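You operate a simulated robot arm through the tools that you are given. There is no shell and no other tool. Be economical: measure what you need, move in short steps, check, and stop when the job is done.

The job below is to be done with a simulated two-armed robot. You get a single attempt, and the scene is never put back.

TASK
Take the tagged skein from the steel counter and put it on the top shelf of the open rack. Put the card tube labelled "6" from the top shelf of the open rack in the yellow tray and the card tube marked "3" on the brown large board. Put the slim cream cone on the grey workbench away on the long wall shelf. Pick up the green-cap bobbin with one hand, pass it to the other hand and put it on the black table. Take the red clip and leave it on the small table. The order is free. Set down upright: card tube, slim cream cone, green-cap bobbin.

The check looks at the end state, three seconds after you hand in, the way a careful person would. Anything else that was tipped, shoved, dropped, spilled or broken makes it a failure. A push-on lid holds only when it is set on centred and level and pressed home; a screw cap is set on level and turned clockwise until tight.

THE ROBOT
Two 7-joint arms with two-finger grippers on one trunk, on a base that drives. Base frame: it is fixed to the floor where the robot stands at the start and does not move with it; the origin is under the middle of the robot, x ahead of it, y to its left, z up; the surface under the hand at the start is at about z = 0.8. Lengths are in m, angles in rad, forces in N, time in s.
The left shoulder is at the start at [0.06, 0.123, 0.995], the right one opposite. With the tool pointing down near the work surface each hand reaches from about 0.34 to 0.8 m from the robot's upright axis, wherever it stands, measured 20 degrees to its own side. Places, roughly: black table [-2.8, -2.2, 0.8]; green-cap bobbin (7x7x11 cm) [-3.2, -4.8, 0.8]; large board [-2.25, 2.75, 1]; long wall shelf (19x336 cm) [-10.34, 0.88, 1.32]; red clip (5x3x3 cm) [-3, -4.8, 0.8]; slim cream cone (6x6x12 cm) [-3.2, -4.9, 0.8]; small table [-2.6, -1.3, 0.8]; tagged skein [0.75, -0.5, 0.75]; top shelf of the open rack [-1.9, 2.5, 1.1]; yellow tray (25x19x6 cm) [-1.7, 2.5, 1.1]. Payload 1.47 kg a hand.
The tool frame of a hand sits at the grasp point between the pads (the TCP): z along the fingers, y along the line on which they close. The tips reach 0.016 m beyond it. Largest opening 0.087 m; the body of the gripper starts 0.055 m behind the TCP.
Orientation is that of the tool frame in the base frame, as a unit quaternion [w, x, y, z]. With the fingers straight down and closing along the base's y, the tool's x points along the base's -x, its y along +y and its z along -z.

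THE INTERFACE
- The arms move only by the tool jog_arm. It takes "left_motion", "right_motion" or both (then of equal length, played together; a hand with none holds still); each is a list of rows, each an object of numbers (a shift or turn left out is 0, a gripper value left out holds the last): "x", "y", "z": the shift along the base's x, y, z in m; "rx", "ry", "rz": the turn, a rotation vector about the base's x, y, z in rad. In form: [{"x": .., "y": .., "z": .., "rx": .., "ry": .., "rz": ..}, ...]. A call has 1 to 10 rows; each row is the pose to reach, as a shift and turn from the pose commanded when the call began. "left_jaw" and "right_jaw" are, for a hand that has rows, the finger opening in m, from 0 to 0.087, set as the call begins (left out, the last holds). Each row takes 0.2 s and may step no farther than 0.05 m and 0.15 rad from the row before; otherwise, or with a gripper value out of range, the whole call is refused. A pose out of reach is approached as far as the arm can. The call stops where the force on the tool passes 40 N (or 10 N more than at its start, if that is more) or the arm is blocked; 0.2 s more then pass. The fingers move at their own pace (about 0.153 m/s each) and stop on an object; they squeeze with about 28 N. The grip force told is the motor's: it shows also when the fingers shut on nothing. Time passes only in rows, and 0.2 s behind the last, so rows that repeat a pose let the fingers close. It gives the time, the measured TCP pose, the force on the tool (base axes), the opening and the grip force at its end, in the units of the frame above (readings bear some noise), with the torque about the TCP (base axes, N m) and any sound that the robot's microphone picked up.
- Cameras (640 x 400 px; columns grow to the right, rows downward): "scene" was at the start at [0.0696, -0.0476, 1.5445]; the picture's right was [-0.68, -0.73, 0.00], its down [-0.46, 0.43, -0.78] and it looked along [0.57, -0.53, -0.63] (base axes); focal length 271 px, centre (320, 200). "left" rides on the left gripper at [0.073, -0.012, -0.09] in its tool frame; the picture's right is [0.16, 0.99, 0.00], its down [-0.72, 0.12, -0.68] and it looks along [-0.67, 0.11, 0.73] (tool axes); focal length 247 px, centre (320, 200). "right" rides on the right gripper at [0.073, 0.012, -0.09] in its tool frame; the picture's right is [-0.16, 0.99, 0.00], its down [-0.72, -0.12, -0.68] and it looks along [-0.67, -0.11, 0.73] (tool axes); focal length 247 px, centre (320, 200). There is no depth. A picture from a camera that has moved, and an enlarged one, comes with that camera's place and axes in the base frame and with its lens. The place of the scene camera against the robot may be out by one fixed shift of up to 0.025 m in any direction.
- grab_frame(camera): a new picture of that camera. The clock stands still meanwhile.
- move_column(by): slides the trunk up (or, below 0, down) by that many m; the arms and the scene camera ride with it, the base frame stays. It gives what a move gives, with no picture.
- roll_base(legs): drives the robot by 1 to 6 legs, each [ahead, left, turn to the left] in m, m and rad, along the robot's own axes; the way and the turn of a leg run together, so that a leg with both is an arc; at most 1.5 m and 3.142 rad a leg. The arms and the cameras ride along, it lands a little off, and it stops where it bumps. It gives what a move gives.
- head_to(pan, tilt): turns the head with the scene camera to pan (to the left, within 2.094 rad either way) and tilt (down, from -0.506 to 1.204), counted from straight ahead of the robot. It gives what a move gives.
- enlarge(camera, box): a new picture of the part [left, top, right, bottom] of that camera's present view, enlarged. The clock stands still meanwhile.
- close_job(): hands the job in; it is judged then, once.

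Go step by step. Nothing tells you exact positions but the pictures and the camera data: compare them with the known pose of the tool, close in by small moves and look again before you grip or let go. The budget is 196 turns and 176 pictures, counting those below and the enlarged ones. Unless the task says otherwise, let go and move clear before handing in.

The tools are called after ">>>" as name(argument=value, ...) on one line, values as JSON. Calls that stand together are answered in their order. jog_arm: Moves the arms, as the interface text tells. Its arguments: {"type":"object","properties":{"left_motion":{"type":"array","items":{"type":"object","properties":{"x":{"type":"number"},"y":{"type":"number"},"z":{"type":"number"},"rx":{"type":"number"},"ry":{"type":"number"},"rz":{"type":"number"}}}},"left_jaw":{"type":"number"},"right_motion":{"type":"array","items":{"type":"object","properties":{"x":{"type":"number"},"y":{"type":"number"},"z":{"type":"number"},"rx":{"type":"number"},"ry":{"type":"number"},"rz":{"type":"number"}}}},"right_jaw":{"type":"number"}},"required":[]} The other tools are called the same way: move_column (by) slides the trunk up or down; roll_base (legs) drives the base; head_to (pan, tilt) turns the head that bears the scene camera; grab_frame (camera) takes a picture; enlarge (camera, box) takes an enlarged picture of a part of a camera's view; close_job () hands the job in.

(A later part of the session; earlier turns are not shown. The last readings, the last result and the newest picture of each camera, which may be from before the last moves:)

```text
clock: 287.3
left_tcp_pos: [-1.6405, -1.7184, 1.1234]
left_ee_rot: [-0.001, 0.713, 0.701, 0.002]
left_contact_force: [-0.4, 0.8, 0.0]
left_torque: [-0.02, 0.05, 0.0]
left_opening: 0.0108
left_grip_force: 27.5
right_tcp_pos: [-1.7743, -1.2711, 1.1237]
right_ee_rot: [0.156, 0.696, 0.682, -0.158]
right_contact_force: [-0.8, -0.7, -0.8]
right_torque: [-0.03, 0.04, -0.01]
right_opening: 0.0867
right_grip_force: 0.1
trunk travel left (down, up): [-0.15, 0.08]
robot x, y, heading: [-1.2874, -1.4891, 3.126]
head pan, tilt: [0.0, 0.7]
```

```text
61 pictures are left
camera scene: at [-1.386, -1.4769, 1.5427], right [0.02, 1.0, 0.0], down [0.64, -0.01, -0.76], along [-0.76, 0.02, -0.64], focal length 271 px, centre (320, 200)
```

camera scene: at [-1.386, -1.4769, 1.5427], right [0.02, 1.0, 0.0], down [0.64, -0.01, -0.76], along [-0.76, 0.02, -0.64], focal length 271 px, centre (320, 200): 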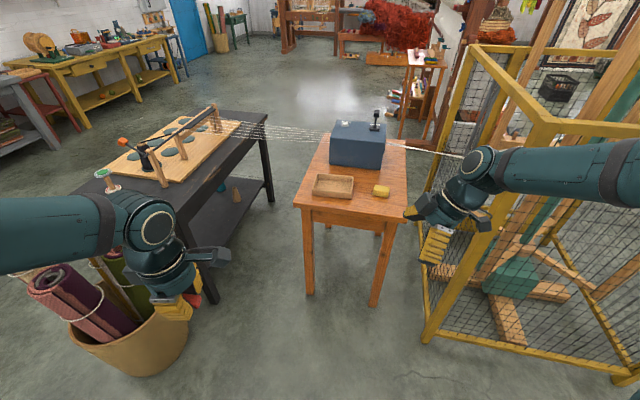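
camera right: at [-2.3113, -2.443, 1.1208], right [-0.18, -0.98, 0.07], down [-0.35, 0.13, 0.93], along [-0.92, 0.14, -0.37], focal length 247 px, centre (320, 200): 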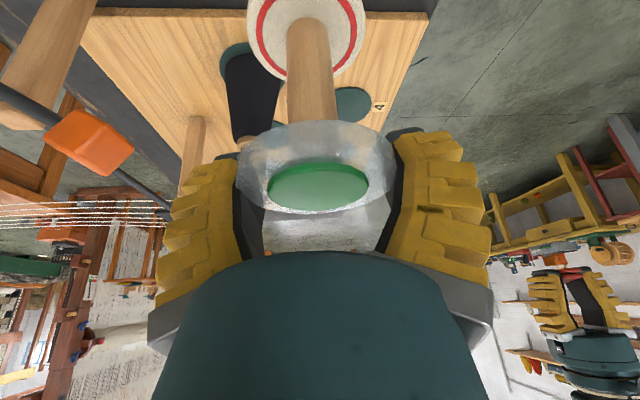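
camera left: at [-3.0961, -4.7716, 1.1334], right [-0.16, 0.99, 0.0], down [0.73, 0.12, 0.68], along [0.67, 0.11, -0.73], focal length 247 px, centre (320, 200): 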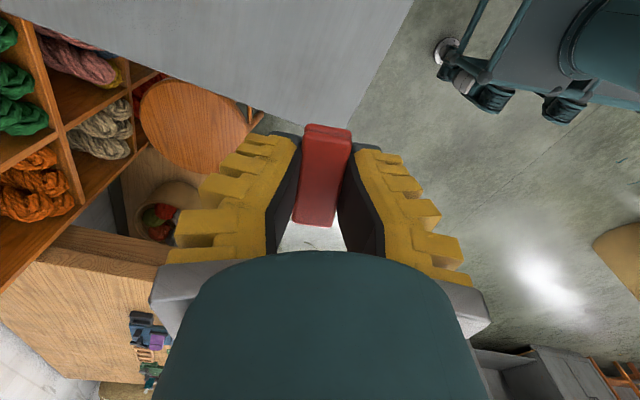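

The small table is ahead with a tan tray, a small yellow block and the blue box. A free spot is at the front edge near (-2.276,-1.29). Driving closer, with the right hand pulled back.

>>> jog_arm(right_motion=[{"x": 0.045}, {"x": 0.09}, {"x": 0.12}])

>>> roll_base(legs=[[0.36, -0.12, 0]])

>>> head_to(pan=0.0, tilt=0.9)

>>> grab_frame(camera="scene")

```text
clock: 288.1
left_tcp_pos: [-1.6385, -1.7183, 1.1236]
left_ee_rot: [-0.002, 0.713, 0.701, 0.001]
left_contact_force: [0.5, 0.5, 0.4]
left_torque: [0.02, -0.02, 0.01]
left_opening: 0.011
left_grip_force: 27.8
right_tcp_pos: [-1.6508, -1.2702, 1.1244]
right_ee_rot: [0.155, 0.697, 0.682, -0.159]
right_contact_force: [0.4, 0.4, -0.3]
right_torque: [-0.01, 0.02, -0.01]
right_opening: 0.0872
right_grip_force: 0.1
trunk travel left (down, up): [-0.15, 0.08]
robot x, y, heading: [-1.2893, -1.4917, 3.121]
head pan, tilt: [0.0, 0.7]
```

```text
clock: 290.5
left_tcp_pos: [-2.006, -1.5923, 1.1222]
left_ee_rot: [-0.001, 0.712, 0.702, 0.001]
left_contact_force: [-0.3, -0.7, -0.2]
left_torque: [0.02, -0.02, -0.01]
left_opening: 0.0111
left_grip_force: 28.1
right_tcp_pos: [-2.02, -1.1451, 1.1247]
right_ee_rot: [0.157, 0.695, 0.683, -0.159]
right_contact_force: [-1.1, -0.1, 0.3]
right_torque: [0.01, 0.01, 0.0]
right_opening: 0.0869
right_grip_force: 0.0
trunk travel left (down, up): [-0.15, 0.08]
robot x, y, heading: [-1.655, -1.3617, 3.134]
head pan, tilt: [0.0, 0.7]
```

```text
clock: 291.3
left_tcp_pos: [-2.0049, -1.593, 1.1226]
left_ee_rot: [-0.001, 0.712, 0.702, 0.002]
left_contact_force: [-0.3, -0.2, -0.2]
left_torque: [-0.01, 0.02, -0.01]
left_opening: 0.0113
left_grip_force: 27.7
right_tcp_pos: [-2.02, -1.1451, 1.1246]
right_ee_rot: [0.156, 0.696, 0.683, -0.158]
right_contact_force: [0.1, -0.4, -0.5]
right_torque: [0.0, -0.01, 0.01]
right_opening: 0.087
right_grip_force: 0.1
trunk travel left (down, up): [-0.15, 0.08]
robot x, y, heading: [-1.6563, -1.3616, 3.124]
head pan, tilt: [0.0, 0.901]
```

```text
60 pictures are left
camera scene: at [-1.7421, -1.3503, 1.5267], right [0.02, 1.0, 0.0], down [0.78, -0.01, -0.62], along [-0.62, 0.01, -0.78], focal length 271 px, centre (320, 200)
```

scene: 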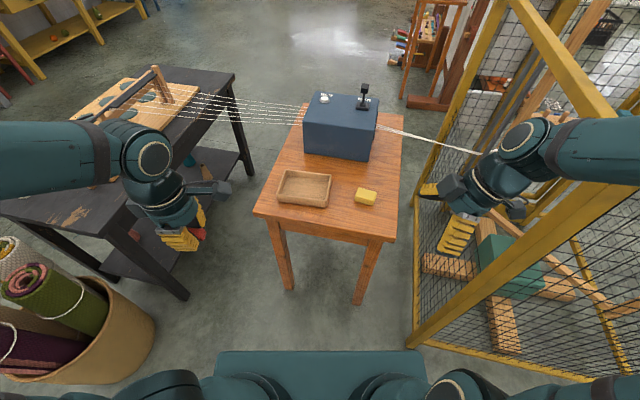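

>>> jog_arm(left_motion=[{"x": -0.03, "y": 0.033}, {"x": -0.06, "y": 0.066}, {"x": -0.09, "y": 0.1}, {"x": -0.12, "y": 0.133}, {"x": -0.15, "y": 0.166}, {"x": -0.18, "y": 0.2}, {"x": -0.21, "y": 0.233}, {"x": -0.24, "y": 0.266}, {"x": -0.268, "y": 0.298}])

>>> jog_arm(left_motion=[{"z": -0.045}, {"z": -0.09}, {"z": -0.135}, {"z": -0.18}, {"z": -0.22}, {"z": -0.25}])

>>> grab_frame(camera="scene")

>>> grab_frame(camera="left")

```text
clock: 293.3
left_tcp_pos: [-2.2737, -1.2929, 1.1223]
left_ee_rot: [-0.001, 0.712, 0.702, 0.001]
left_contact_force: [0.3, 1.0, -0.1]
left_torque: [0.0, -0.03, 0.03]
left_opening: 0.0111
left_grip_force: 27.8
right_tcp_pos: [-2.0208, -1.1441, 1.1233]
right_ee_rot: [0.158, 0.695, 0.684, -0.158]
right_contact_force: [-0.6, -0.7, -1.1]
right_torque: [0.01, -0.01, -0.03]
right_opening: 0.0871
right_grip_force: 0.1
trunk travel left (down, up): [-0.15, 0.08]
robot x, y, heading: [-1.6541, -1.3622, 3.123]
head pan, tilt: [0.0, 0.901]
```

```text
clock: 294.7
left_tcp_pos: [-2.2733, -1.2948, 0.8726]
left_ee_rot: [-0.001, 0.712, 0.702, 0.001]
left_contact_force: [0.2, -0.1, 0.1]
left_torque: [-0.01, 0.0, 0.0]
left_opening: 0.0106
left_grip_force: 28.3
right_tcp_pos: [-2.019, -1.145, 1.1246]
right_ee_rot: [0.156, 0.696, 0.683, -0.158]
right_contact_force: [-0.1, -0.5, 0.5]
right_torque: [0.05, 0.03, 0.02]
right_opening: 0.0871
right_grip_force: 0.1
trunk travel left (down, up): [-0.15, 0.08]
robot x, y, heading: [-1.6534, -1.3617, 3.123]
head pan, tilt: [0.0, 0.901]
```

```text
59 pictures are left
camera scene: at [-1.7427, -1.3503, 1.5266], right [0.02, 1.0, 0.0], down [0.78, -0.01, -0.62], along [-0.62, 0.01, -0.78], focal length 271 px, centre (320, 200)
```

scene: 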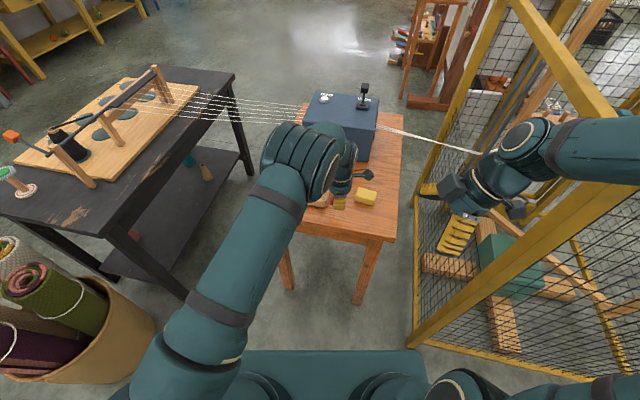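

```text
58 pictures are left
camera left: at [-2.2845, -1.2205, 0.9622], right [0.99, 0.14, 0.0], down [0.11, -0.73, 0.68], along [0.1, -0.67, -0.74], focal length 247 px, centre (320, 200)
```

left: 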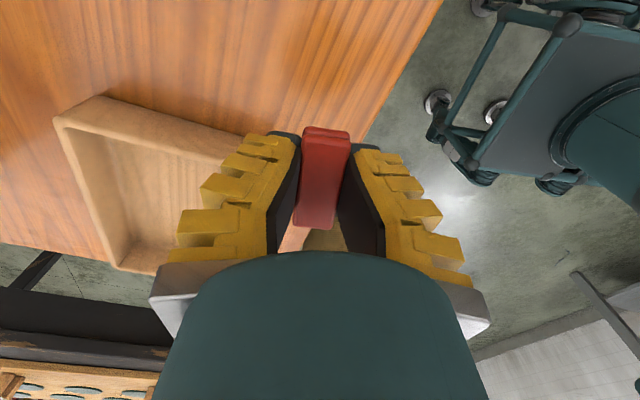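

Spot is clear (5 cm from the edge, tray to the left). Lowering to contact.

>>> jog_arm(left_motion=[{"z": -0.03}, {"z": -0.055}, {"z": -0.063}, {"z": -0.068}, {"z": -0.073}, {"z": -0.077}])

>>> grab_frame(camera="left")

```text
clock: 296.1
left_tcp_pos: [-2.273, -1.2939, 0.7971]
left_ee_rot: [-0.002, 0.712, 0.702, 0.0]
left_contact_force: [0.1, -0.2, 6.0]
left_torque: [-0.09, 0.0, -0.06]
left_opening: 0.0109
left_grip_force: 28.1
right_tcp_pos: [-2.019, -1.1464, 1.1251]
right_ee_rot: [0.157, 0.695, 0.684, -0.158]
right_contact_force: [0.0, 0.9, -0.4]
right_torque: [0.02, 0.0, 0.0]
right_opening: 0.0869
right_grip_force: 0.0
trunk travel left (down, up): [-0.15, 0.08]
robot x, y, heading: [-1.6539, -1.3641, 3.124]
head pan, tilt: [0.0, 0.901]
```

```text
57 pictures are left
camera left: at [-2.284, -1.2215, 0.8866], right [0.99, 0.14, 0.0], down [0.11, -0.73, 0.68], along [0.1, -0.67, -0.74], focal length 247 px, centre (320, 200)
```

left: 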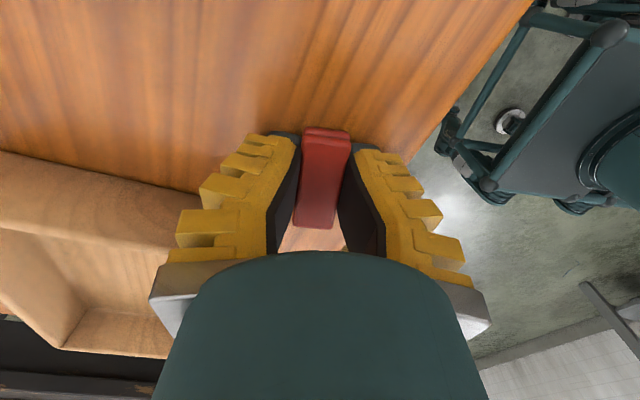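

>>> jog_arm(left_motion=[{}, {}], left_jaw=0.04)

>>> jog_arm(left_motion=[{"z": 0.03}, {"z": 0.07}, {"z": 0.12}, {"z": 0.17}, {"z": 0.22}, {"z": 0.27}, {"z": 0.32}, {"x": 0.03, "y": -0.03, "z": 0.32}, {"x": 0.06, "y": -0.06, "z": 0.32}, {"x": 0.09, "y": -0.09, "z": 0.32}])

>>> jog_arm(left_motion=[{"x": 0.03, "y": -0.03}, {"x": 0.06, "y": -0.06}, {"x": 0.09, "y": -0.09}, {"x": 0.12, "y": -0.12}, {"x": 0.15, "y": -0.15}, {"x": 0.18, "y": -0.18}])

>>> grab_frame(camera="scene")

```text
clock: 296.7
left_tcp_pos: [-2.2716, -1.294, 0.7954]
left_ee_rot: [-0.001, 0.713, 0.702, 0.002]
left_contact_force: [0.2, 1.0, 1.5]
left_torque: [0.0, -0.01, -0.01]
left_opening: 0.0434
left_grip_force: 10.8
right_tcp_pos: [-2.0179, -1.1459, 1.1254]
right_ee_rot: [0.157, 0.695, 0.684, -0.158]
right_contact_force: [0.3, -0.3, -0.1]
right_torque: [0.0, -0.01, -0.01]
right_opening: 0.0868
right_grip_force: 0.0
trunk travel left (down, up): [-0.15, 0.08]
robot x, y, heading: [-1.6532, -1.3627, 3.126]
head pan, tilt: [0.0, 0.901]
```

```text
clock: 298.9
left_tcp_pos: [-2.1807, -1.3858, 1.1135]
left_ee_rot: [-0.001, 0.712, 0.702, 0.001]
left_contact_force: [-0.2, -0.7, 0.5]
left_torque: [0.02, 0.0, -0.01]
left_opening: 0.0458
left_grip_force: 3.9
right_tcp_pos: [-2.0177, -1.1467, 1.1256]
right_ee_rot: [0.157, 0.695, 0.683, -0.158]
right_contact_force: [0.6, -1.0, 0.4]
right_torque: [0.04, 0.02, -0.03]
right_opening: 0.0871
right_grip_force: 0.0
trunk travel left (down, up): [-0.15, 0.08]
robot x, y, heading: [-1.6588, -1.3616, 3.127]
head pan, tilt: [0.0, 0.901]
```

```text
clock: 300.3
left_tcp_pos: [-2.0007, -1.5657, 1.1143]
left_ee_rot: [-0.001, 0.712, 0.702, 0.001]
left_contact_force: [-0.2, -0.2, 0.3]
left_torque: [0.03, 0.02, 0.01]
left_opening: 0.0459
left_grip_force: 4.0
right_tcp_pos: [-2.018, -1.1461, 1.126]
right_ee_rot: [0.156, 0.695, 0.684, -0.159]
right_contact_force: [0.1, -1.0, -0.1]
right_torque: [-0.01, 0.01, -0.02]
right_opening: 0.0871
right_grip_force: 0.0
trunk travel left (down, up): [-0.15, 0.08]
robot x, y, heading: [-1.6552, -1.3604, 3.125]
head pan, tilt: [0.0, 0.901]
```

```text
56 pictures are left
camera scene: at [-1.7411, -1.3514, 1.5267], right [0.02, 1.0, 0.0], down [0.78, -0.01, -0.62], along [-0.62, 0.01, -0.78], focal length 271 px, centre (320, 200)
```

scene: 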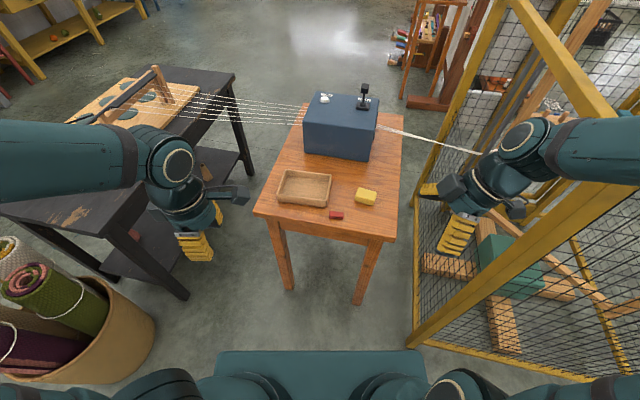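

The red clip is on the small table. Before fetching the cone, I'll take a long look west at the wall shelf to choose the grip.

>>> head_to(pan=-0.25, tilt=0.05)

>>> grab_frame(camera="scene")

>>> enlarge(camera="scene", box=[260, 160, 400, 260])

```text
clock: 301.4
left_tcp_pos: [-2.0022, -1.5641, 1.1152]
left_ee_rot: [-0.002, 0.712, 0.702, 0.001]
left_contact_force: [0.0, -0.6, -0.2]
left_torque: [-0.03, 0.0, 0.0]
left_opening: 0.0458
left_grip_force: 4.1
right_tcp_pos: [-2.0187, -1.1453, 1.1246]
right_ee_rot: [0.157, 0.695, 0.683, -0.158]
right_contact_force: [0.9, 0.0, 0.6]
right_torque: [0.0, 0.02, -0.01]
right_opening: 0.0873
right_grip_force: 0.1
trunk travel left (down, up): [-0.15, 0.08]
robot x, y, heading: [-1.6572, -1.3614, 3.124]
head pan, tilt: [-0.25, 0.051]
```

```text
55 pictures are left
camera scene: at [-1.7548, -1.3276, 1.602], right [0.26, 0.96, 0.0], down [0.05, -0.01, -1.0], along [-0.96, 0.26, -0.05], focal length 271 px, centre (320, 200)
```

scene: 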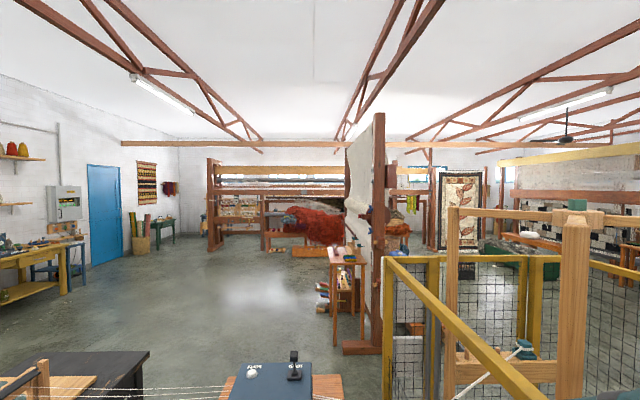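

```text
4.00 times, centred on (330, 210) of scene
camera zoom: at [-1.7548, -1.3276, 1.602], right [0.26, 0.96, 0.0], down [0.05, -0.01, -1.0], along [-0.96, 0.26, -0.05], focal length 1085 px, centre (280, 160)
```

zoom: 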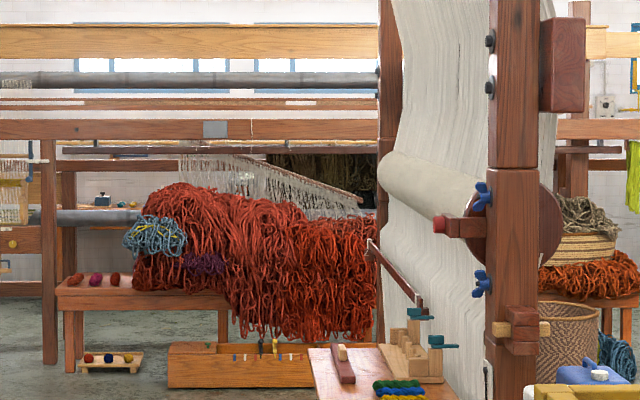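

I'll test how high the left hand can work tool-down (needed for the shelf at z 1.32) before choosing the cone grip.

>>> move_column(by=0.08)

>>> jog_arm(left_motion=[{"z": 0.045}, {"z": 0.09}, {"z": 0.135}, {"z": 0.18}, {"z": 0.225}, {"z": 0.24, "x": -0.04}, {"z": 0.24, "x": -0.08}, {"z": 0.24, "x": -0.12}, {"z": 0.24, "x": -0.16}, {"z": 0.24, "x": -0.2}])

```text
clock: 302.6
left_tcp_pos: [-2.0012, -1.5639, 1.1952]
left_ee_rot: [-0.001, 0.712, 0.702, 0.001]
left_contact_force: [0.3, 0.3, 0.2]
left_torque: [-0.03, 0.0, 0.01]
left_opening: 0.0457
left_grip_force: 4.0
right_tcp_pos: [-2.0182, -1.1446, 1.2042]
right_ee_rot: [0.156, 0.695, 0.684, -0.158]
right_contact_force: [-0.8, -0.2, -0.2]
right_torque: [0.03, -0.01, 0.02]
right_opening: 0.0871
right_grip_force: 0.2
trunk travel left (down, up): [-0.23, 0.0]
robot x, y, heading: [-1.6552, -1.3638, 3.124]
head pan, tilt: [-0.25, 0.051]
```

```text
clock: 304.8
left_tcp_pos: [-2.2051, -1.5617, 1.4338]
left_ee_rot: [-0.001, 0.712, 0.702, 0.001]
left_contact_force: [-0.2, 0.2, -0.4]
left_torque: [-0.01, -0.04, -0.02]
left_opening: 0.0458
left_grip_force: 3.9
right_tcp_pos: [-2.0194, -1.1446, 1.2037]
right_ee_rot: [0.157, 0.695, 0.684, -0.157]
right_contact_force: [-0.1, 0.2, -0.2]
right_torque: [0.0, -0.02, 0.01]
right_opening: 0.0871
right_grip_force: 0.1
trunk travel left (down, up): [-0.23, 0.0]
robot x, y, heading: [-1.6529, -1.3666, 3.126]
head pan, tilt: [-0.25, 0.051]
```

Tool-down at z 1.43 works. Returning to the bench for the cone.

>>> jog_arm(left_motion=[{"x": 0.04}, {"x": 0.08}, {"x": 0.12}, {"x": 0.16, "z": -0.02}, {"x": 0.18, "z": -0.06}, {"x": 0.2, "z": -0.1}, {"x": 0.2, "z": -0.14}, {"x": 0.2, "z": -0.18}, {"x": 0.2, "z": -0.22}], left_jaw=0.087)

>>> roll_base(legs=[[-0.55, 0, 0], [0, 0, 1.587], [1.4, 0, 0], [0.75, 0, 0], [0, -1.2, 0], [0, -0.85, 0]])

>>> move_column(by=-0.08)

>>> head_to(pan=0.0, tilt=0.6)

>>> grab_frame(camera="scene")

```text
clock: 306.8
left_tcp_pos: [-2.0009, -1.5658, 1.214]
left_ee_rot: [0.0, 0.712, 0.702, 0.002]
left_contact_force: [-0.5, 0.0, -0.9]
left_torque: [-0.01, -0.02, 0.03]
left_opening: 0.087
left_grip_force: 0.0
right_tcp_pos: [-2.0193, -1.1445, 1.2036]
right_ee_rot: [0.157, 0.695, 0.684, -0.158]
right_contact_force: [-0.1, 0.5, 0.1]
right_torque: [0.02, -0.02, 0.01]
right_opening: 0.0868
right_grip_force: 0.1
trunk travel left (down, up): [-0.23, 0.0]
robot x, y, heading: [-1.653, -1.3601, 3.127]
head pan, tilt: [-0.25, 0.051]
```

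```text
clock: 341.7
left_tcp_pos: [-2.9409, -3.865, 1.2148]
left_ee_rot: [-0.002, 0.006, 1.0, 0.001]
left_contact_force: [0.7, 0.4, -0.1]
left_torque: [-0.01, -0.03, -0.03]
left_opening: 0.0872
left_grip_force: 0.0
right_tcp_pos: [-3.3606, -3.8836, 1.2047]
right_ee_rot: [0.223, 0.007, 0.975, -0.001]
right_contact_force: [-0.1, 1.2, -0.1]
right_torque: [-0.05, -0.02, 0.0]
right_opening: 0.0871
right_grip_force: 0.0
trunk travel left (down, up): [-0.23, 0.0]
robot x, y, heading: [-3.1439, -3.5179, -1.587]
head pan, tilt: [-0.25, 0.051]
```

```text
clock: 342.8
left_tcp_pos: [-2.9403, -3.8641, 1.1349]
left_ee_rot: [-0.003, 0.006, 1.0, 0.002]
left_contact_force: [0.3, -0.6, 0.1]
left_torque: [0.02, 0.01, 0.04]
left_opening: 0.0869
left_grip_force: 0.0
right_tcp_pos: [-3.3598, -3.8836, 1.1262]
right_ee_rot: [0.223, 0.008, 0.975, -0.001]
right_contact_force: [0.1, 0.5, 0.7]
right_torque: [0.01, -0.01, 0.0]
right_opening: 0.0872
right_grip_force: 0.1
trunk travel left (down, up): [-0.15, 0.08]
robot x, y, heading: [-3.1452, -3.5182, -1.586]
head pan, tilt: [-0.25, 0.051]
```

```text
clock: 343.8
left_tcp_pos: [-2.9402, -3.8645, 1.1345]
left_ee_rot: [-0.001, 0.006, 1.0, 0.001]
left_contact_force: [-0.4, 0.5, -0.1]
left_torque: [0.0, -0.03, 0.03]
left_opening: 0.0871
left_grip_force: 0.1
right_tcp_pos: [-3.3597, -3.8848, 1.1248]
right_ee_rot: [0.223, 0.008, 0.975, -0.001]
right_contact_force: [0.5, 0.3, -0.4]
right_torque: [0.02, -0.02, 0.0]
right_opening: 0.0871
right_grip_force: 0.1
trunk travel left (down, up): [-0.15, 0.08]
robot x, y, heading: [-3.1424, -3.5188, -1.59]
head pan, tilt: [0.0, 0.6]
```

```text
53 pictures are left
camera scene: at [-3.1474, -3.6063, 1.5515], right [-1.0, 0.02, 0.0], down [0.01, 0.56, -0.83], along [-0.01, -0.83, -0.56], focal length 271 px, centre (320, 200)
```

scene: 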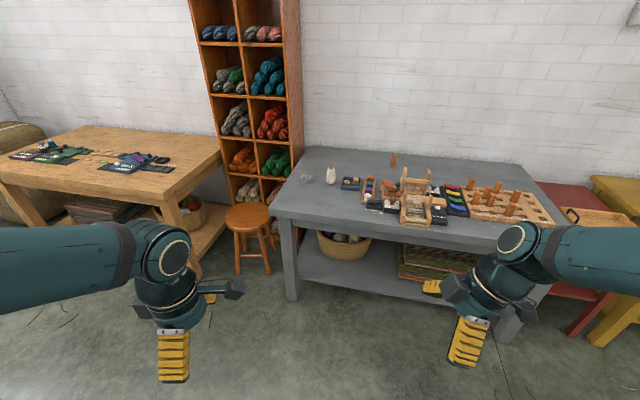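

>>> roll_base(legs=[[0.67, -0.2, 0.015]])

>>> head_to(pan=0.15, tilt=0.8)

>>> jog_arm(left_motion=[{"x": -0.02, "y": -0.045}, {"x": -0.04, "y": -0.09}, {"x": -0.05, "y": -0.135}, {"x": -0.06, "y": -0.18}, {"x": -0.06, "y": -0.225}, {"x": -0.06, "y": -0.26}])

>>> grab_frame(camera="scene")

>>> grab_frame(camera="left")

```text
clock: 347.6
left_tcp_pos: [-3.1331, -4.5294, 1.135]
left_ee_rot: [-0.001, -0.005, 1.0, 0.001]
left_contact_force: [-0.4, -0.2, 0.4]
left_torque: [-0.01, 0.01, -0.02]
left_opening: 0.0869
left_grip_force: 0.1
right_tcp_pos: [-3.5528, -4.5561, 1.1254]
right_ee_rot: [0.222, -0.002, 0.975, 0.001]
right_contact_force: [0.5, 0.3, -0.5]
right_torque: [0.0, -0.01, 0.03]
right_opening: 0.0869
right_grip_force: 0.1
trunk travel left (down, up): [-0.15, 0.08]
robot x, y, heading: [-3.3429, -4.1927, -1.569]
head pan, tilt: [0.0, 0.6]
```

```text
clock: 348.4
left_tcp_pos: [-3.1334, -4.5293, 1.1356]
left_ee_rot: [-0.001, -0.004, 1.0, 0.001]
left_contact_force: [0.3, 0.6, 0.4]
left_torque: [0.0, 0.0, 0.03]
left_opening: 0.087
left_grip_force: 0.0
right_tcp_pos: [-3.5525, -4.5568, 1.1241]
right_ee_rot: [0.222, -0.003, 0.975, 0.001]
right_contact_force: [-0.2, -0.5, 0.4]
right_torque: [0.01, -0.01, 0.02]
right_opening: 0.0871
right_grip_force: 0.0
trunk travel left (down, up): [-0.15, 0.08]
robot x, y, heading: [-3.3411, -4.1917, -1.568]
head pan, tilt: [0.15, 0.799]
```

```text
clock: 349.8
left_tcp_pos: [-3.1927, -4.7894, 1.1347]
left_ee_rot: [-0.001, -0.005, 1.0, 0.001]
left_contact_force: [-0.1, -0.4, -0.6]
left_torque: [0.01, 0.0, 0.0]
left_opening: 0.0871
left_grip_force: 0.1
right_tcp_pos: [-3.5526, -4.5582, 1.1243]
right_ee_rot: [0.222, -0.003, 0.975, 0.001]
right_contact_force: [-0.3, 0.3, 0.4]
right_torque: [0.01, 0.0, 0.04]
right_opening: 0.0869
right_grip_force: 0.1
trunk travel left (down, up): [-0.15, 0.08]
robot x, y, heading: [-3.3432, -4.1857, -1.565]
head pan, tilt: [0.15, 0.799]
```

```text
52 pictures are left
camera scene: at [-3.3339, -4.267, 1.5344], right [-0.99, -0.16, 0.0], down [-0.11, 0.71, -0.7], along [0.11, -0.69, -0.72], focal length 271 px, centre (320, 200)
```

scene: 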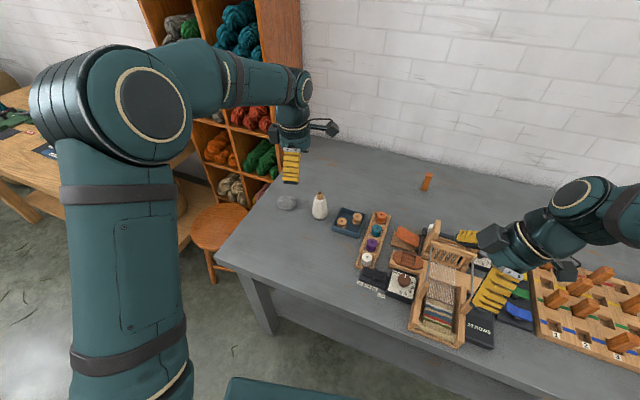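

```text
51 pictures are left
camera left: at [-3.2662, -4.8011, 1.2245], right [-0.17, 0.99, 0.0], down [0.72, 0.12, 0.68], along [0.67, 0.12, -0.73], focal length 247 px, centre (320, 200)
```

left: 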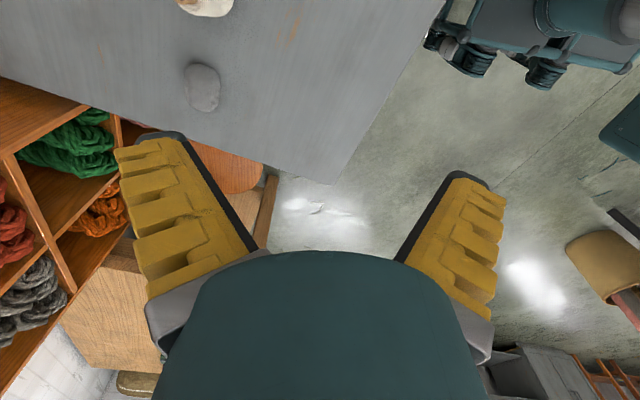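

>>> jog_arm(left_motion=[{"x": -0.01, "y": -0.045}, {"x": -0.02, "y": -0.09, "z": -0.01}, {"x": -0.03, "y": -0.13, "z": -0.04}, {"x": -0.035, "y": -0.15, "z": -0.07}])

>>> grab_frame(camera="left")

>>> enlarge(camera="scene", box=[240, 110, 400, 240])

```text
refused: row 3 steps farther than a row can; nothing moved
```

```text
50 pictures are left
camera left: at [-3.2662, -4.8011, 1.2245], right [-0.17, 0.99, 0.0], down [0.72, 0.12, 0.68], along [0.67, 0.12, -0.73], focal length 247 px, centre (320, 200)
```

left: 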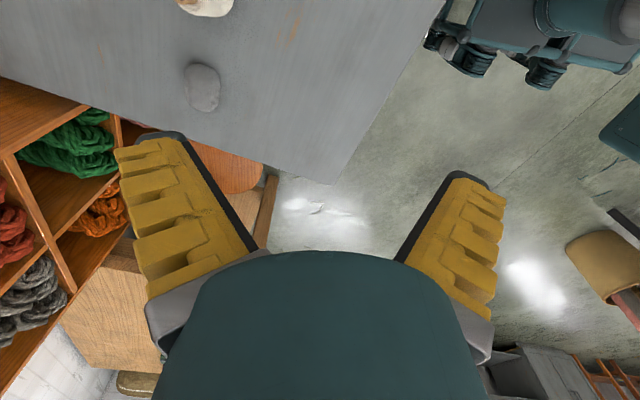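

```text
3.08 times, centred on (320, 175) of scene
camera zoom: at [-3.3339, -4.267, 1.5344], right [-0.99, -0.16, 0.0], down [-0.11, 0.71, -0.7], along [0.11, -0.69, -0.72], focal length 834 px, centre (320, 277)
```

zoom: 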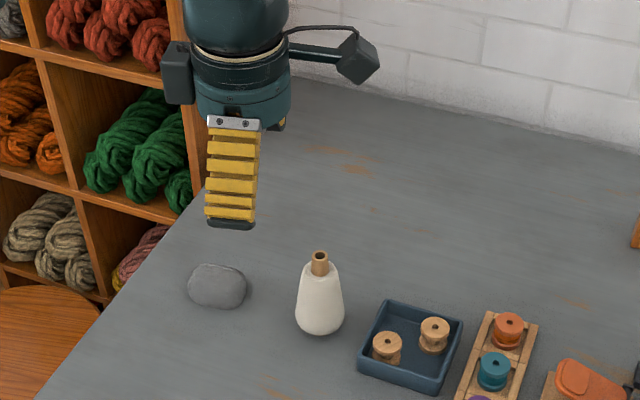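

>>> jog_arm(left_motion=[{"x": -0.01, "y": -0.04}, {"x": -0.02, "y": -0.08, "z": -0.01}, {"x": -0.03, "y": -0.11, "z": -0.04}, {"x": -0.035, "y": -0.14, "z": -0.07}])

>>> grab_frame(camera="left")

```text
clock: 350.8
left_tcp_pos: [-3.2274, -4.93, 1.0641]
left_ee_rot: [-0.002, -0.005, 1.0, 0.002]
left_contact_force: [1.2, -0.6, -0.1]
left_torque: [0.07, 0.02, -0.02]
left_opening: 0.0869
left_grip_force: 0.1
right_tcp_pos: [-3.5528, -4.558, 1.1246]
right_ee_rot: [0.223, -0.004, 0.975, 0.002]
right_contact_force: [-1.0, -0.4, -0.2]
right_torque: [0.0, -0.01, 0.02]
right_opening: 0.0869
right_grip_force: 0.0
trunk travel left (down, up): [-0.15, 0.08]
robot x, y, heading: [-3.3432, -4.1865, -1.563]
head pan, tilt: [0.15, 0.799]
```

```text
48 pictures are left
camera left: at [-3.3013, -4.9413, 1.1536], right [-0.17, 0.99, 0.0], down [0.72, 0.12, 0.68], along [0.67, 0.12, -0.73], focal length 247 px, centre (320, 200)
```

left: 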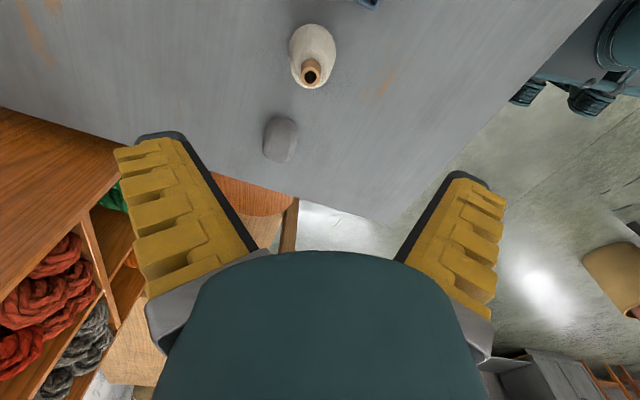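

Cone at (-3.228,-4.935), the hand is over it. Lowering in two stages.

>>> jog_arm(left_motion=[{"y": -0.005, "z": -0.04}, {"y": -0.005, "z": -0.08}, {"y": -0.005, "z": -0.12}, {"y": -0.005, "z": -0.15}])

>>> grab_frame(camera="left")

>>> enlarge(camera="scene", box=[260, 120, 400, 240])

```text
clock: 351.8
left_tcp_pos: [-3.2275, -4.9343, 0.9141]
left_ee_rot: [-0.002, -0.006, 1.0, 0.0]
left_contact_force: [0.5, 0.3, 0.0]
left_torque: [-0.01, -0.01, 0.01]
left_opening: 0.0869
left_grip_force: 0.0
right_tcp_pos: [-3.5531, -4.5571, 1.125]
right_ee_rot: [0.223, -0.002, 0.975, 0.001]
right_contact_force: [-0.4, -0.4, -0.2]
right_torque: [0.01, 0.01, 0.01]
right_opening: 0.0868
right_grip_force: 0.1
trunk travel left (down, up): [-0.15, 0.08]
robot x, y, heading: [-3.346, -4.1873, -1.561]
head pan, tilt: [0.15, 0.799]
```

```text
47 pictures are left
camera left: at [-3.3004, -4.9468, 1.0049], right [-0.17, 0.99, 0.0], down [0.72, 0.12, 0.68], along [0.67, 0.11, -0.74], focal length 247 px, centre (320, 200)
```

left: 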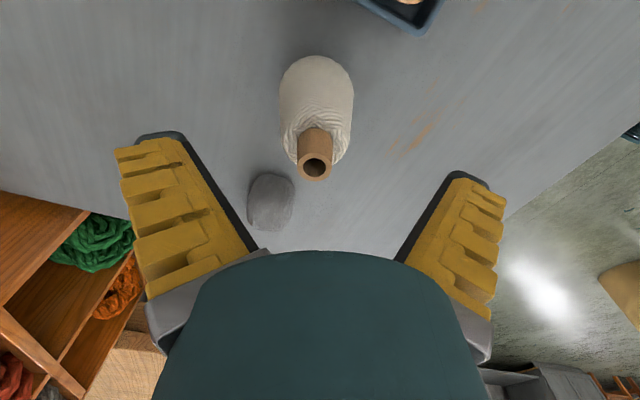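

```text
3.33 times, centred on (330, 180) of scene
camera zoom: at [-3.3334, -4.2662, 1.5345], right [-0.99, -0.16, 0.0], down [-0.11, 0.71, -0.7], along [0.11, -0.69, -0.72], focal length 904 px, centre (287, 267)
```

zoom: 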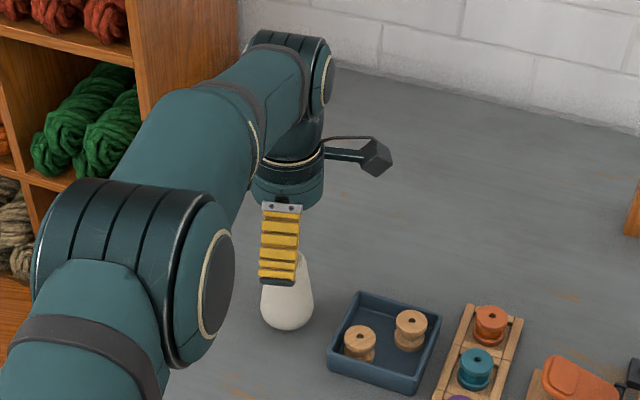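

>>> jog_arm(left_motion=[{"y": -0.003, "z": -0.03}, {"y": -0.003, "z": -0.06}, {"y": -0.003, "z": -0.074}])

>>> jog_arm(left_motion=[{}, {}, {}, {}], left_jaw=0.0)

>>> jog_arm(left_motion=[{"z": 0.01}, {"z": 0.03}, {"z": 0.05}])

>>> grab_frame(camera="left")

>>> enlarge(camera="scene", box=[260, 120, 400, 240])

```text
clock: 352.6
left_tcp_pos: [-3.2273, -4.9379, 0.8438]
left_ee_rot: [-0.002, -0.005, 1.0, -0.003]
left_contact_force: [0.5, -1.1, 13.4]
left_torque: [0.02, 0.02, 0.01]
left_opening: 0.0872
left_grip_force: 0.0
right_tcp_pos: [-3.553, -4.555, 1.1263]
right_ee_rot: [0.223, -0.003, 0.975, 0.001]
right_contact_force: [-0.3, -0.4, 0.1]
right_torque: [-0.01, 0.0, 0.01]
right_opening: 0.0872
right_grip_force: 0.0
trunk travel left (down, up): [-0.15, 0.08]
robot x, y, heading: [-3.339, -4.1912, -1.565]
head pan, tilt: [0.15, 0.799]
```

```text
clock: 353.6
left_tcp_pos: [-3.2281, -4.9379, 0.8438]
left_ee_rot: [-0.002, -0.006, 1.0, -0.003]
left_contact_force: [3.2, -5.8, 28.0]
left_torque: [-0.02, -0.23, -0.05]
left_opening: 0.0425
left_grip_force: 28.2
right_tcp_pos: [-3.5519, -4.5551, 1.1259]
right_ee_rot: [0.222, -0.003, 0.975, 0.001]
right_contact_force: [-0.8, -0.6, 0.7]
right_torque: [0.04, 0.01, 0.0]
right_opening: 0.0871
right_grip_force: 0.0
trunk travel left (down, up): [-0.15, 0.08]
robot x, y, heading: [-3.3403, -4.1907, -1.562]
head pan, tilt: [0.15, 0.799]
```

```text
clock: 354.4
left_tcp_pos: [-3.2281, -4.9368, 0.8913]
left_ee_rot: [-0.002, -0.004, 1.0, 0.002]
left_contact_force: [0.1, 0.0, -1.9]
left_torque: [0.02, 0.03, 0.02]
left_opening: 0.0401
left_grip_force: 28.1
right_tcp_pos: [-3.5528, -4.5579, 1.1242]
right_ee_rot: [0.222, -0.003, 0.975, 0.002]
right_contact_force: [-0.1, 0.0, 0.1]
right_torque: [-0.02, -0.01, -0.02]
right_opening: 0.0869
right_grip_force: 0.0
trunk travel left (down, up): [-0.15, 0.08]
robot x, y, heading: [-3.3478, -4.1866, -1.563]
head pan, tilt: [0.15, 0.799]
```

```text
45 pictures are left
camera left: at [-3.3009, -4.9492, 0.9811], right [-0.17, 0.99, 0.0], down [0.72, 0.12, 0.68], along [0.67, 0.12, -0.73], focal length 247 px, centre (320, 200)
```

left: 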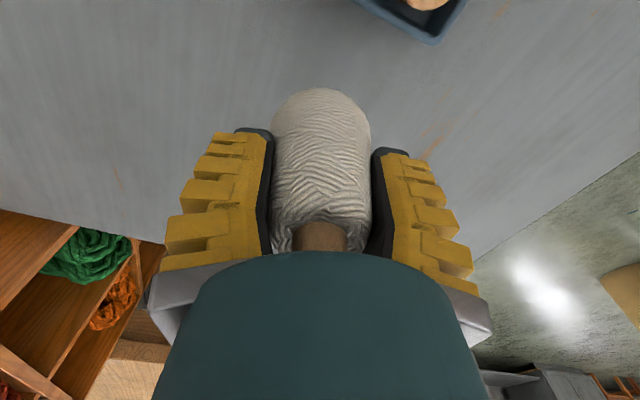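

```text
3.33 times, centred on (330, 180) of scene
camera zoom: at [-3.3337, -4.2661, 1.5345], right [-0.99, -0.16, 0.0], down [-0.11, 0.71, -0.7], along [0.11, -0.69, -0.72], focal length 904 px, centre (287, 267)
```

zoom: 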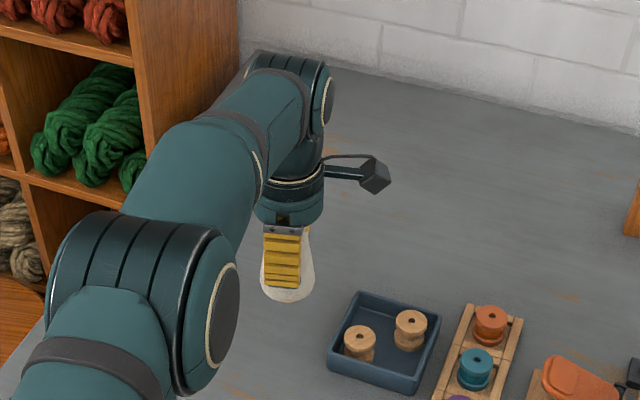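

The cone is held securely. Retracting, backing away and heading west.

>>> jog_arm(left_motion=[{"z": 0.045}, {"z": 0.09}, {"z": 0.135}, {"z": 0.18}, {"z": 0.21, "y": 0.03}, {"z": 0.21, "y": 0.075}, {"z": 0.21, "y": 0.12}, {"z": 0.21, "y": 0.165}, {"z": 0.21, "y": 0.21}, {"z": 0.21, "y": 0.25}])

>>> roll_base(legs=[[-0.9, 0, 0], [0, 0, -1.57], [1.3, 0, 0], [1.4, 0, 0]])

>>> head_to(pan=-0.2, tilt=0.15)

>>> grab_frame(camera="scene")

```text
clock: 356.6
left_tcp_pos: [-3.2297, -4.6855, 1.0978]
left_ee_rot: [-0.002, -0.005, 1.0, 0.0]
left_contact_force: [-0.1, 0.2, -1.4]
left_torque: [0.02, 0.03, 0.01]
left_opening: 0.0399
left_grip_force: 28.2
right_tcp_pos: [-3.552, -4.5563, 1.1248]
right_ee_rot: [0.222, -0.004, 0.975, 0.001]
right_contact_force: [-0.4, -1.1, 1.2]
right_torque: [0.02, -0.02, 0.0]
right_opening: 0.087
right_grip_force: 0.0
trunk travel left (down, up): [-0.15, 0.08]
robot x, y, heading: [-3.3461, -4.1905, -1.563]
head pan, tilt: [0.15, 0.799]
```

```text
clock: 377.7
left_tcp_pos: [-6.5171, -3.4354, 1.0984]
left_ee_rot: [0.0, 0.698, 0.716, 0.001]
left_contact_force: [0.1, -0.3, -1.5]
left_torque: [0.02, -0.01, -0.02]
left_opening: 0.0397
left_grip_force: 28.1
right_tcp_pos: [-6.3931, -3.1105, 1.1244]
right_ee_rot: [0.16, 0.682, 0.696, -0.155]
right_contact_force: [-0.3, 0.5, -0.4]
right_torque: [-0.01, -0.01, 0.03]
right_opening: 0.0871
right_grip_force: 0.0
trunk travel left (down, up): [-0.15, 0.08]
robot x, y, heading: [-6.0174, -3.3131, -3.116]
head pan, tilt: [0.15, 0.799]
```

```text
clock: 378.8
left_tcp_pos: [-6.5168, -3.4361, 1.0983]
left_ee_rot: [0.0, 0.698, 0.716, 0.002]
left_contact_force: [-0.4, 0.1, -1.0]
left_torque: [0.0, -0.01, 0.0]
left_opening: 0.0392
left_grip_force: 27.8
right_tcp_pos: [-6.3924, -3.1105, 1.1252]
right_ee_rot: [0.159, 0.682, 0.697, -0.155]
right_contact_force: [0.3, 0.1, 0.9]
right_torque: [0.0, -0.02, 0.02]
right_opening: 0.0869
right_grip_force: 0.1
trunk travel left (down, up): [-0.15, 0.08]
robot x, y, heading: [-6.0185, -3.3147, -3.121]
head pan, tilt: [-0.201, 0.15]
```

```text
43 pictures are left
camera scene: at [-6.1236, -3.2865, 1.5928], right [0.18, 0.98, 0.0], down [0.15, -0.03, -0.99], along [-0.97, 0.17, -0.15], focal length 271 px, centre (320, 200)
```

scene: 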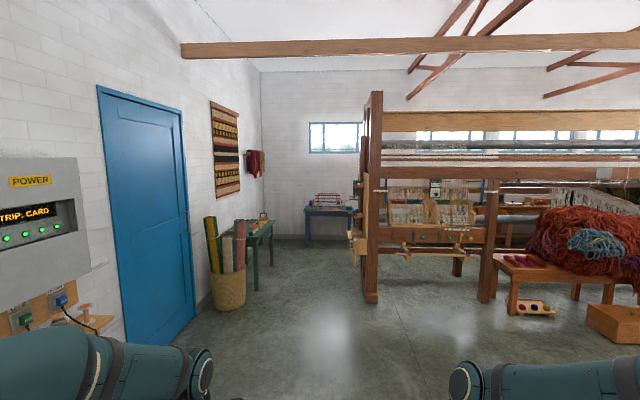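

>>> enlarge(camera="scene", box=[290, 110, 540, 280])

```text
2.35 times, centred on (415, 195) of scene
camera zoom: at [-6.1236, -3.2865, 1.5928], right [0.18, 0.98, 0.0], down [0.15, -0.03, -0.99], along [-0.97, 0.17, -0.15], focal length 638 px, centre (96, 212)
```

zoom: 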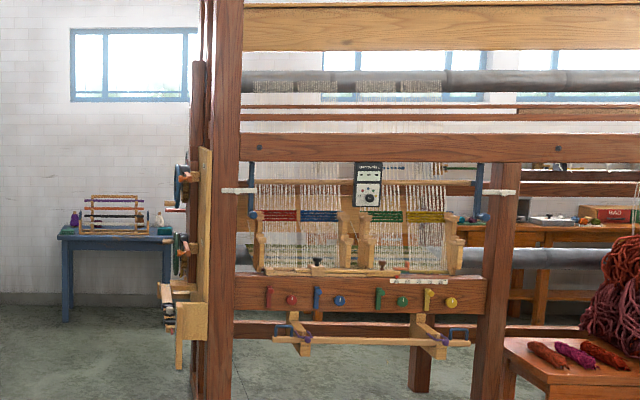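

>>> roll_base(legs=[[1.4, -0.3, -0.02], [1.4, 0, 0]])

>>> head_to(pan=-0.8, tilt=0.2)

>>> grab_frame(camera="scene")

```text
clock: 392.4
left_tcp_pos: [-9.312, -3.2446, 1.0971]
left_ee_rot: [-0.001, 0.689, 0.725, 0.002]
left_contact_force: [-1.4, 0.3, -1.2]
left_torque: [0.02, -0.03, 0.01]
left_opening: 0.0391
left_grip_force: 28.1
right_tcp_pos: [-9.1958, -2.9176, 1.1243]
right_ee_rot: [0.162, 0.673, 0.706, -0.152]
right_contact_force: [1.2, -0.1, 0.2]
right_torque: [0.02, -0.01, 0.04]
right_opening: 0.087
right_grip_force: 0.1
trunk travel left (down, up): [-0.15, 0.08]
robot x, y, heading: [-8.8181, -3.111, -3.091]
head pan, tilt: [-0.201, 0.15]
```

```text
clock: 393.4
left_tcp_pos: [-9.3104, -3.246, 1.0976]
left_ee_rot: [-0.001, 0.689, 0.725, 0.001]
left_contact_force: [1.0, -0.4, -1.3]
left_torque: [0.0, 0.02, 0.0]
left_opening: 0.0394
left_grip_force: 27.9
right_tcp_pos: [-9.1944, -2.9167, 1.124]
right_ee_rot: [0.161, 0.673, 0.706, -0.153]
right_contact_force: [-1.0, 1.0, 0.6]
right_torque: [0.01, 0.0, 0.02]
right_opening: 0.087
right_grip_force: 0.0
trunk travel left (down, up): [-0.15, 0.08]
robot x, y, heading: [-8.8204, -3.1107, -3.092]
head pan, tilt: [-0.799, 0.201]
```

```text
41 pictures are left
camera scene: at [-8.8975, -3.0367, 1.5882], right [0.68, 0.73, 0.0], down [0.15, -0.14, -0.98], along [-0.72, 0.67, -0.2], focal length 271 px, centre (320, 200)
```

scene: 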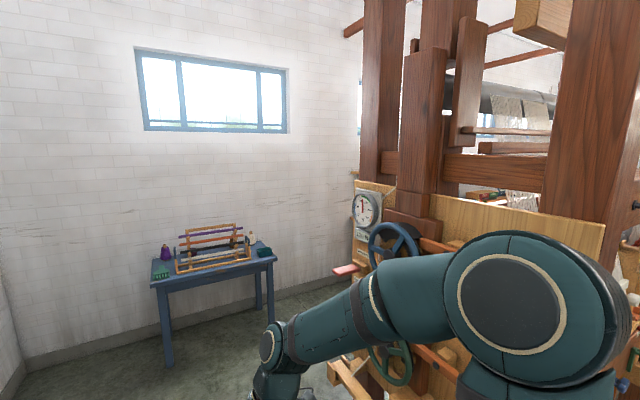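

>>> roll_base(legs=[[0.95, -0.1, 0]])

>>> head_to(pan=-1.4, tilt=0.2)

>>> grab_frame(camera="scene")

```text
clock: 398.4
left_tcp_pos: [-10.2778, -3.1855, 1.0977]
left_ee_rot: [-0.001, 0.692, 0.722, 0.001]
left_contact_force: [-0.4, 0.3, -2.4]
left_torque: [-0.02, 0.0, -0.02]
left_opening: 0.0391
left_grip_force: 28.3
right_tcp_pos: [-10.1593, -2.8575, 1.1256]
right_ee_rot: [0.161, 0.675, 0.704, -0.153]
right_contact_force: [-0.2, 0.4, 0.4]
right_torque: [-0.02, 0.02, 0.05]
right_opening: 0.087
right_grip_force: 0.0
trunk travel left (down, up): [-0.15, 0.08]
robot x, y, heading: [-9.7832, -3.0522, -3.096]
head pan, tilt: [-0.799, 0.201]
```

```text
clock: 399.4
left_tcp_pos: [-10.2781, -3.186, 1.098]
left_ee_rot: [-0.001, 0.692, 0.722, 0.001]
left_contact_force: [0.9, -0.3, -1.1]
left_torque: [-0.03, -0.01, 0.05]
left_opening: 0.0392
left_grip_force: 28.4
right_tcp_pos: [-10.1583, -2.8571, 1.1248]
right_ee_rot: [0.161, 0.676, 0.703, -0.154]
right_contact_force: [-0.3, -0.2, 0.5]
right_torque: [0.0, 0.03, 0.0]
right_opening: 0.0868
right_grip_force: 0.0
trunk travel left (down, up): [-0.15, 0.08]
robot x, y, heading: [-9.7852, -3.0533, -3.102]
head pan, tilt: [-1.4, 0.201]
```

```text
40 pictures are left
camera scene: at [-9.815, -2.9524, 1.5882], right [0.98, 0.21, 0.0], down [0.04, -0.19, -0.98], along [-0.21, 0.96, -0.2], focal length 271 px, centre (320, 200)
```

scene: 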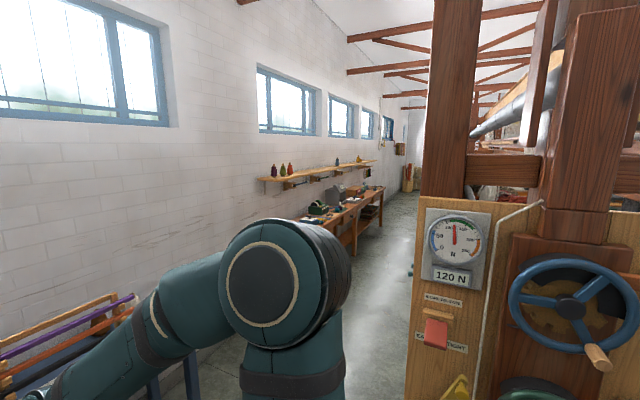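

>>> enlarge(camera="scene", box=[240, 130, 420, 260])

```text
3.08 times, centred on (330, 195) of scene
camera zoom: at [-9.815, -2.9524, 1.5882], right [0.98, 0.21, 0.0], down [0.04, -0.19, -0.98], along [-0.21, 0.96, -0.2], focal length 834 px, centre (289, 215)
```

zoom: 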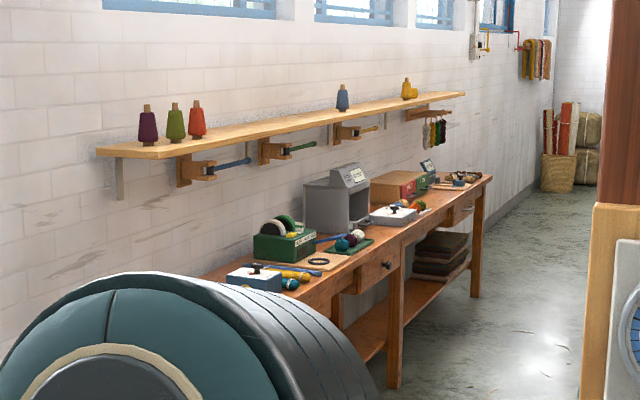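

The long wall shelf (running slightly skewed along the west wall) has three cones at its near end, then a free stretch. A narrow bench lies below it. I'll raise and tuck the arms, turn to face the wall and strafe north between bench and loom.

>>> move_column(by=0.08)

>>> jog_arm(left_motion=[{"x": 0.03, "z": 0.035}, {"x": 0.06, "z": 0.07}, {"x": 0.09, "z": 0.105}, {"x": 0.12, "z": 0.14}, {"x": 0.14, "z": 0.17}], right_motion=[{"x": 0.0, "z": 0.03}, {"x": 0.0, "z": 0.06}, {"x": 0.02, "z": 0.09}, {"x": 0.04, "z": 0.09}, {"x": 0.04, "z": 0.09}])

>>> roll_base(legs=[[0, 0, -0.267], [0.66, 0, 0]])

>>> head_to(pan=-0.9, tilt=0.4)

>>> grab_frame(camera="scene")

```text
clock: 400.6
left_tcp_pos: [-10.2781, -3.185, 1.1779]
left_ee_rot: [0.0, 0.692, 0.722, 0.001]
left_contact_force: [0.1, -0.2, -1.0]
left_torque: [0.0, 0.03, -0.02]
left_opening: 0.0392
left_grip_force: 28.1
right_tcp_pos: [-10.1597, -2.8574, 1.2054]
right_ee_rot: [0.16, 0.675, 0.703, -0.153]
right_contact_force: [0.3, 1.1, 0.6]
right_torque: [-0.02, 0.02, -0.01]
right_opening: 0.087
right_grip_force: 0.2
trunk travel left (down, up): [-0.23, 0.0]
robot x, y, heading: [-9.7828, -3.0553, -3.104]
head pan, tilt: [-1.4, 0.201]
```

```text
clock: 401.8
left_tcp_pos: [-10.1349, -3.1838, 1.3499]
left_ee_rot: [0.0, 0.692, 0.722, 0.001]
left_contact_force: [0.7, 0.6, -0.8]
left_torque: [0.01, 0.01, 0.03]
left_opening: 0.0394
left_grip_force: 27.7
right_tcp_pos: [-10.1178, -2.8586, 1.2955]
right_ee_rot: [0.161, 0.675, 0.703, -0.154]
right_contact_force: [-1.2, 0.4, -0.1]
right_torque: [0.01, 0.01, 0.02]
right_opening: 0.0869
right_grip_force: 0.0
trunk travel left (down, up): [-0.23, 0.0]
robot x, y, heading: [-9.781, -3.0555, -3.102]
head pan, tilt: [-1.4, 0.201]
```

```text
clock: 406.4
left_tcp_pos: [-10.7972, -2.9462, 1.3499]
left_ee_rot: [-0.001, 0.779, 0.627, 0.002]
left_contact_force: [-0.3, -0.1, -1.5]
left_torque: [0.0, -0.02, 0.04]
left_opening: 0.039
left_grip_force: 28.0
right_tcp_pos: [-10.6957, -2.6341, 1.2939]
right_ee_rot: [0.14, 0.76, 0.61, -0.173]
right_contact_force: [-0.1, -0.1, 0.3]
right_torque: [0.02, -0.01, -0.02]
right_opening: 0.0872
right_grip_force: 0.0
trunk travel left (down, up): [-0.23, 0.0]
robot x, y, heading: [-10.4207, -2.9144, 2.922]
head pan, tilt: [-1.4, 0.201]
```

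```text
clock: 407.3
left_tcp_pos: [-10.7965, -2.9449, 1.3489]
left_ee_rot: [-0.001, 0.778, 0.628, 0.002]
left_contact_force: [-0.3, -1.4, -1.8]
left_torque: [-0.01, -0.01, -0.02]
left_opening: 0.0394
left_grip_force: 27.9
right_tcp_pos: [-10.6964, -2.635, 1.2949]
right_ee_rot: [0.14, 0.76, 0.61, -0.173]
right_contact_force: [-0.3, -0.3, -0.1]
right_torque: [-0.02, -0.02, 0.0]
right_opening: 0.0872
right_grip_force: 0.0
trunk travel left (down, up): [-0.23, 0.0]
robot x, y, heading: [-10.419, -2.9099, 2.924]
head pan, tilt: [-0.901, 0.4]
```

```text
38 pictures are left
camera scene: at [-10.4739, -2.8133, 1.6497], right [0.9, 0.44, 0.0], down [0.17, -0.35, -0.92], along [-0.4, 0.83, -0.39], focal length 271 px, centre (320, 200)
```

scene: 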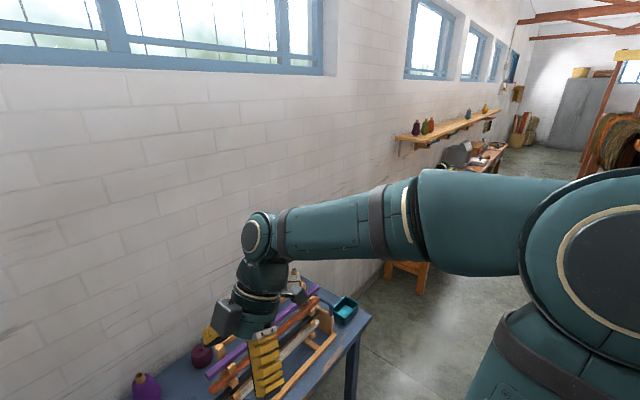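

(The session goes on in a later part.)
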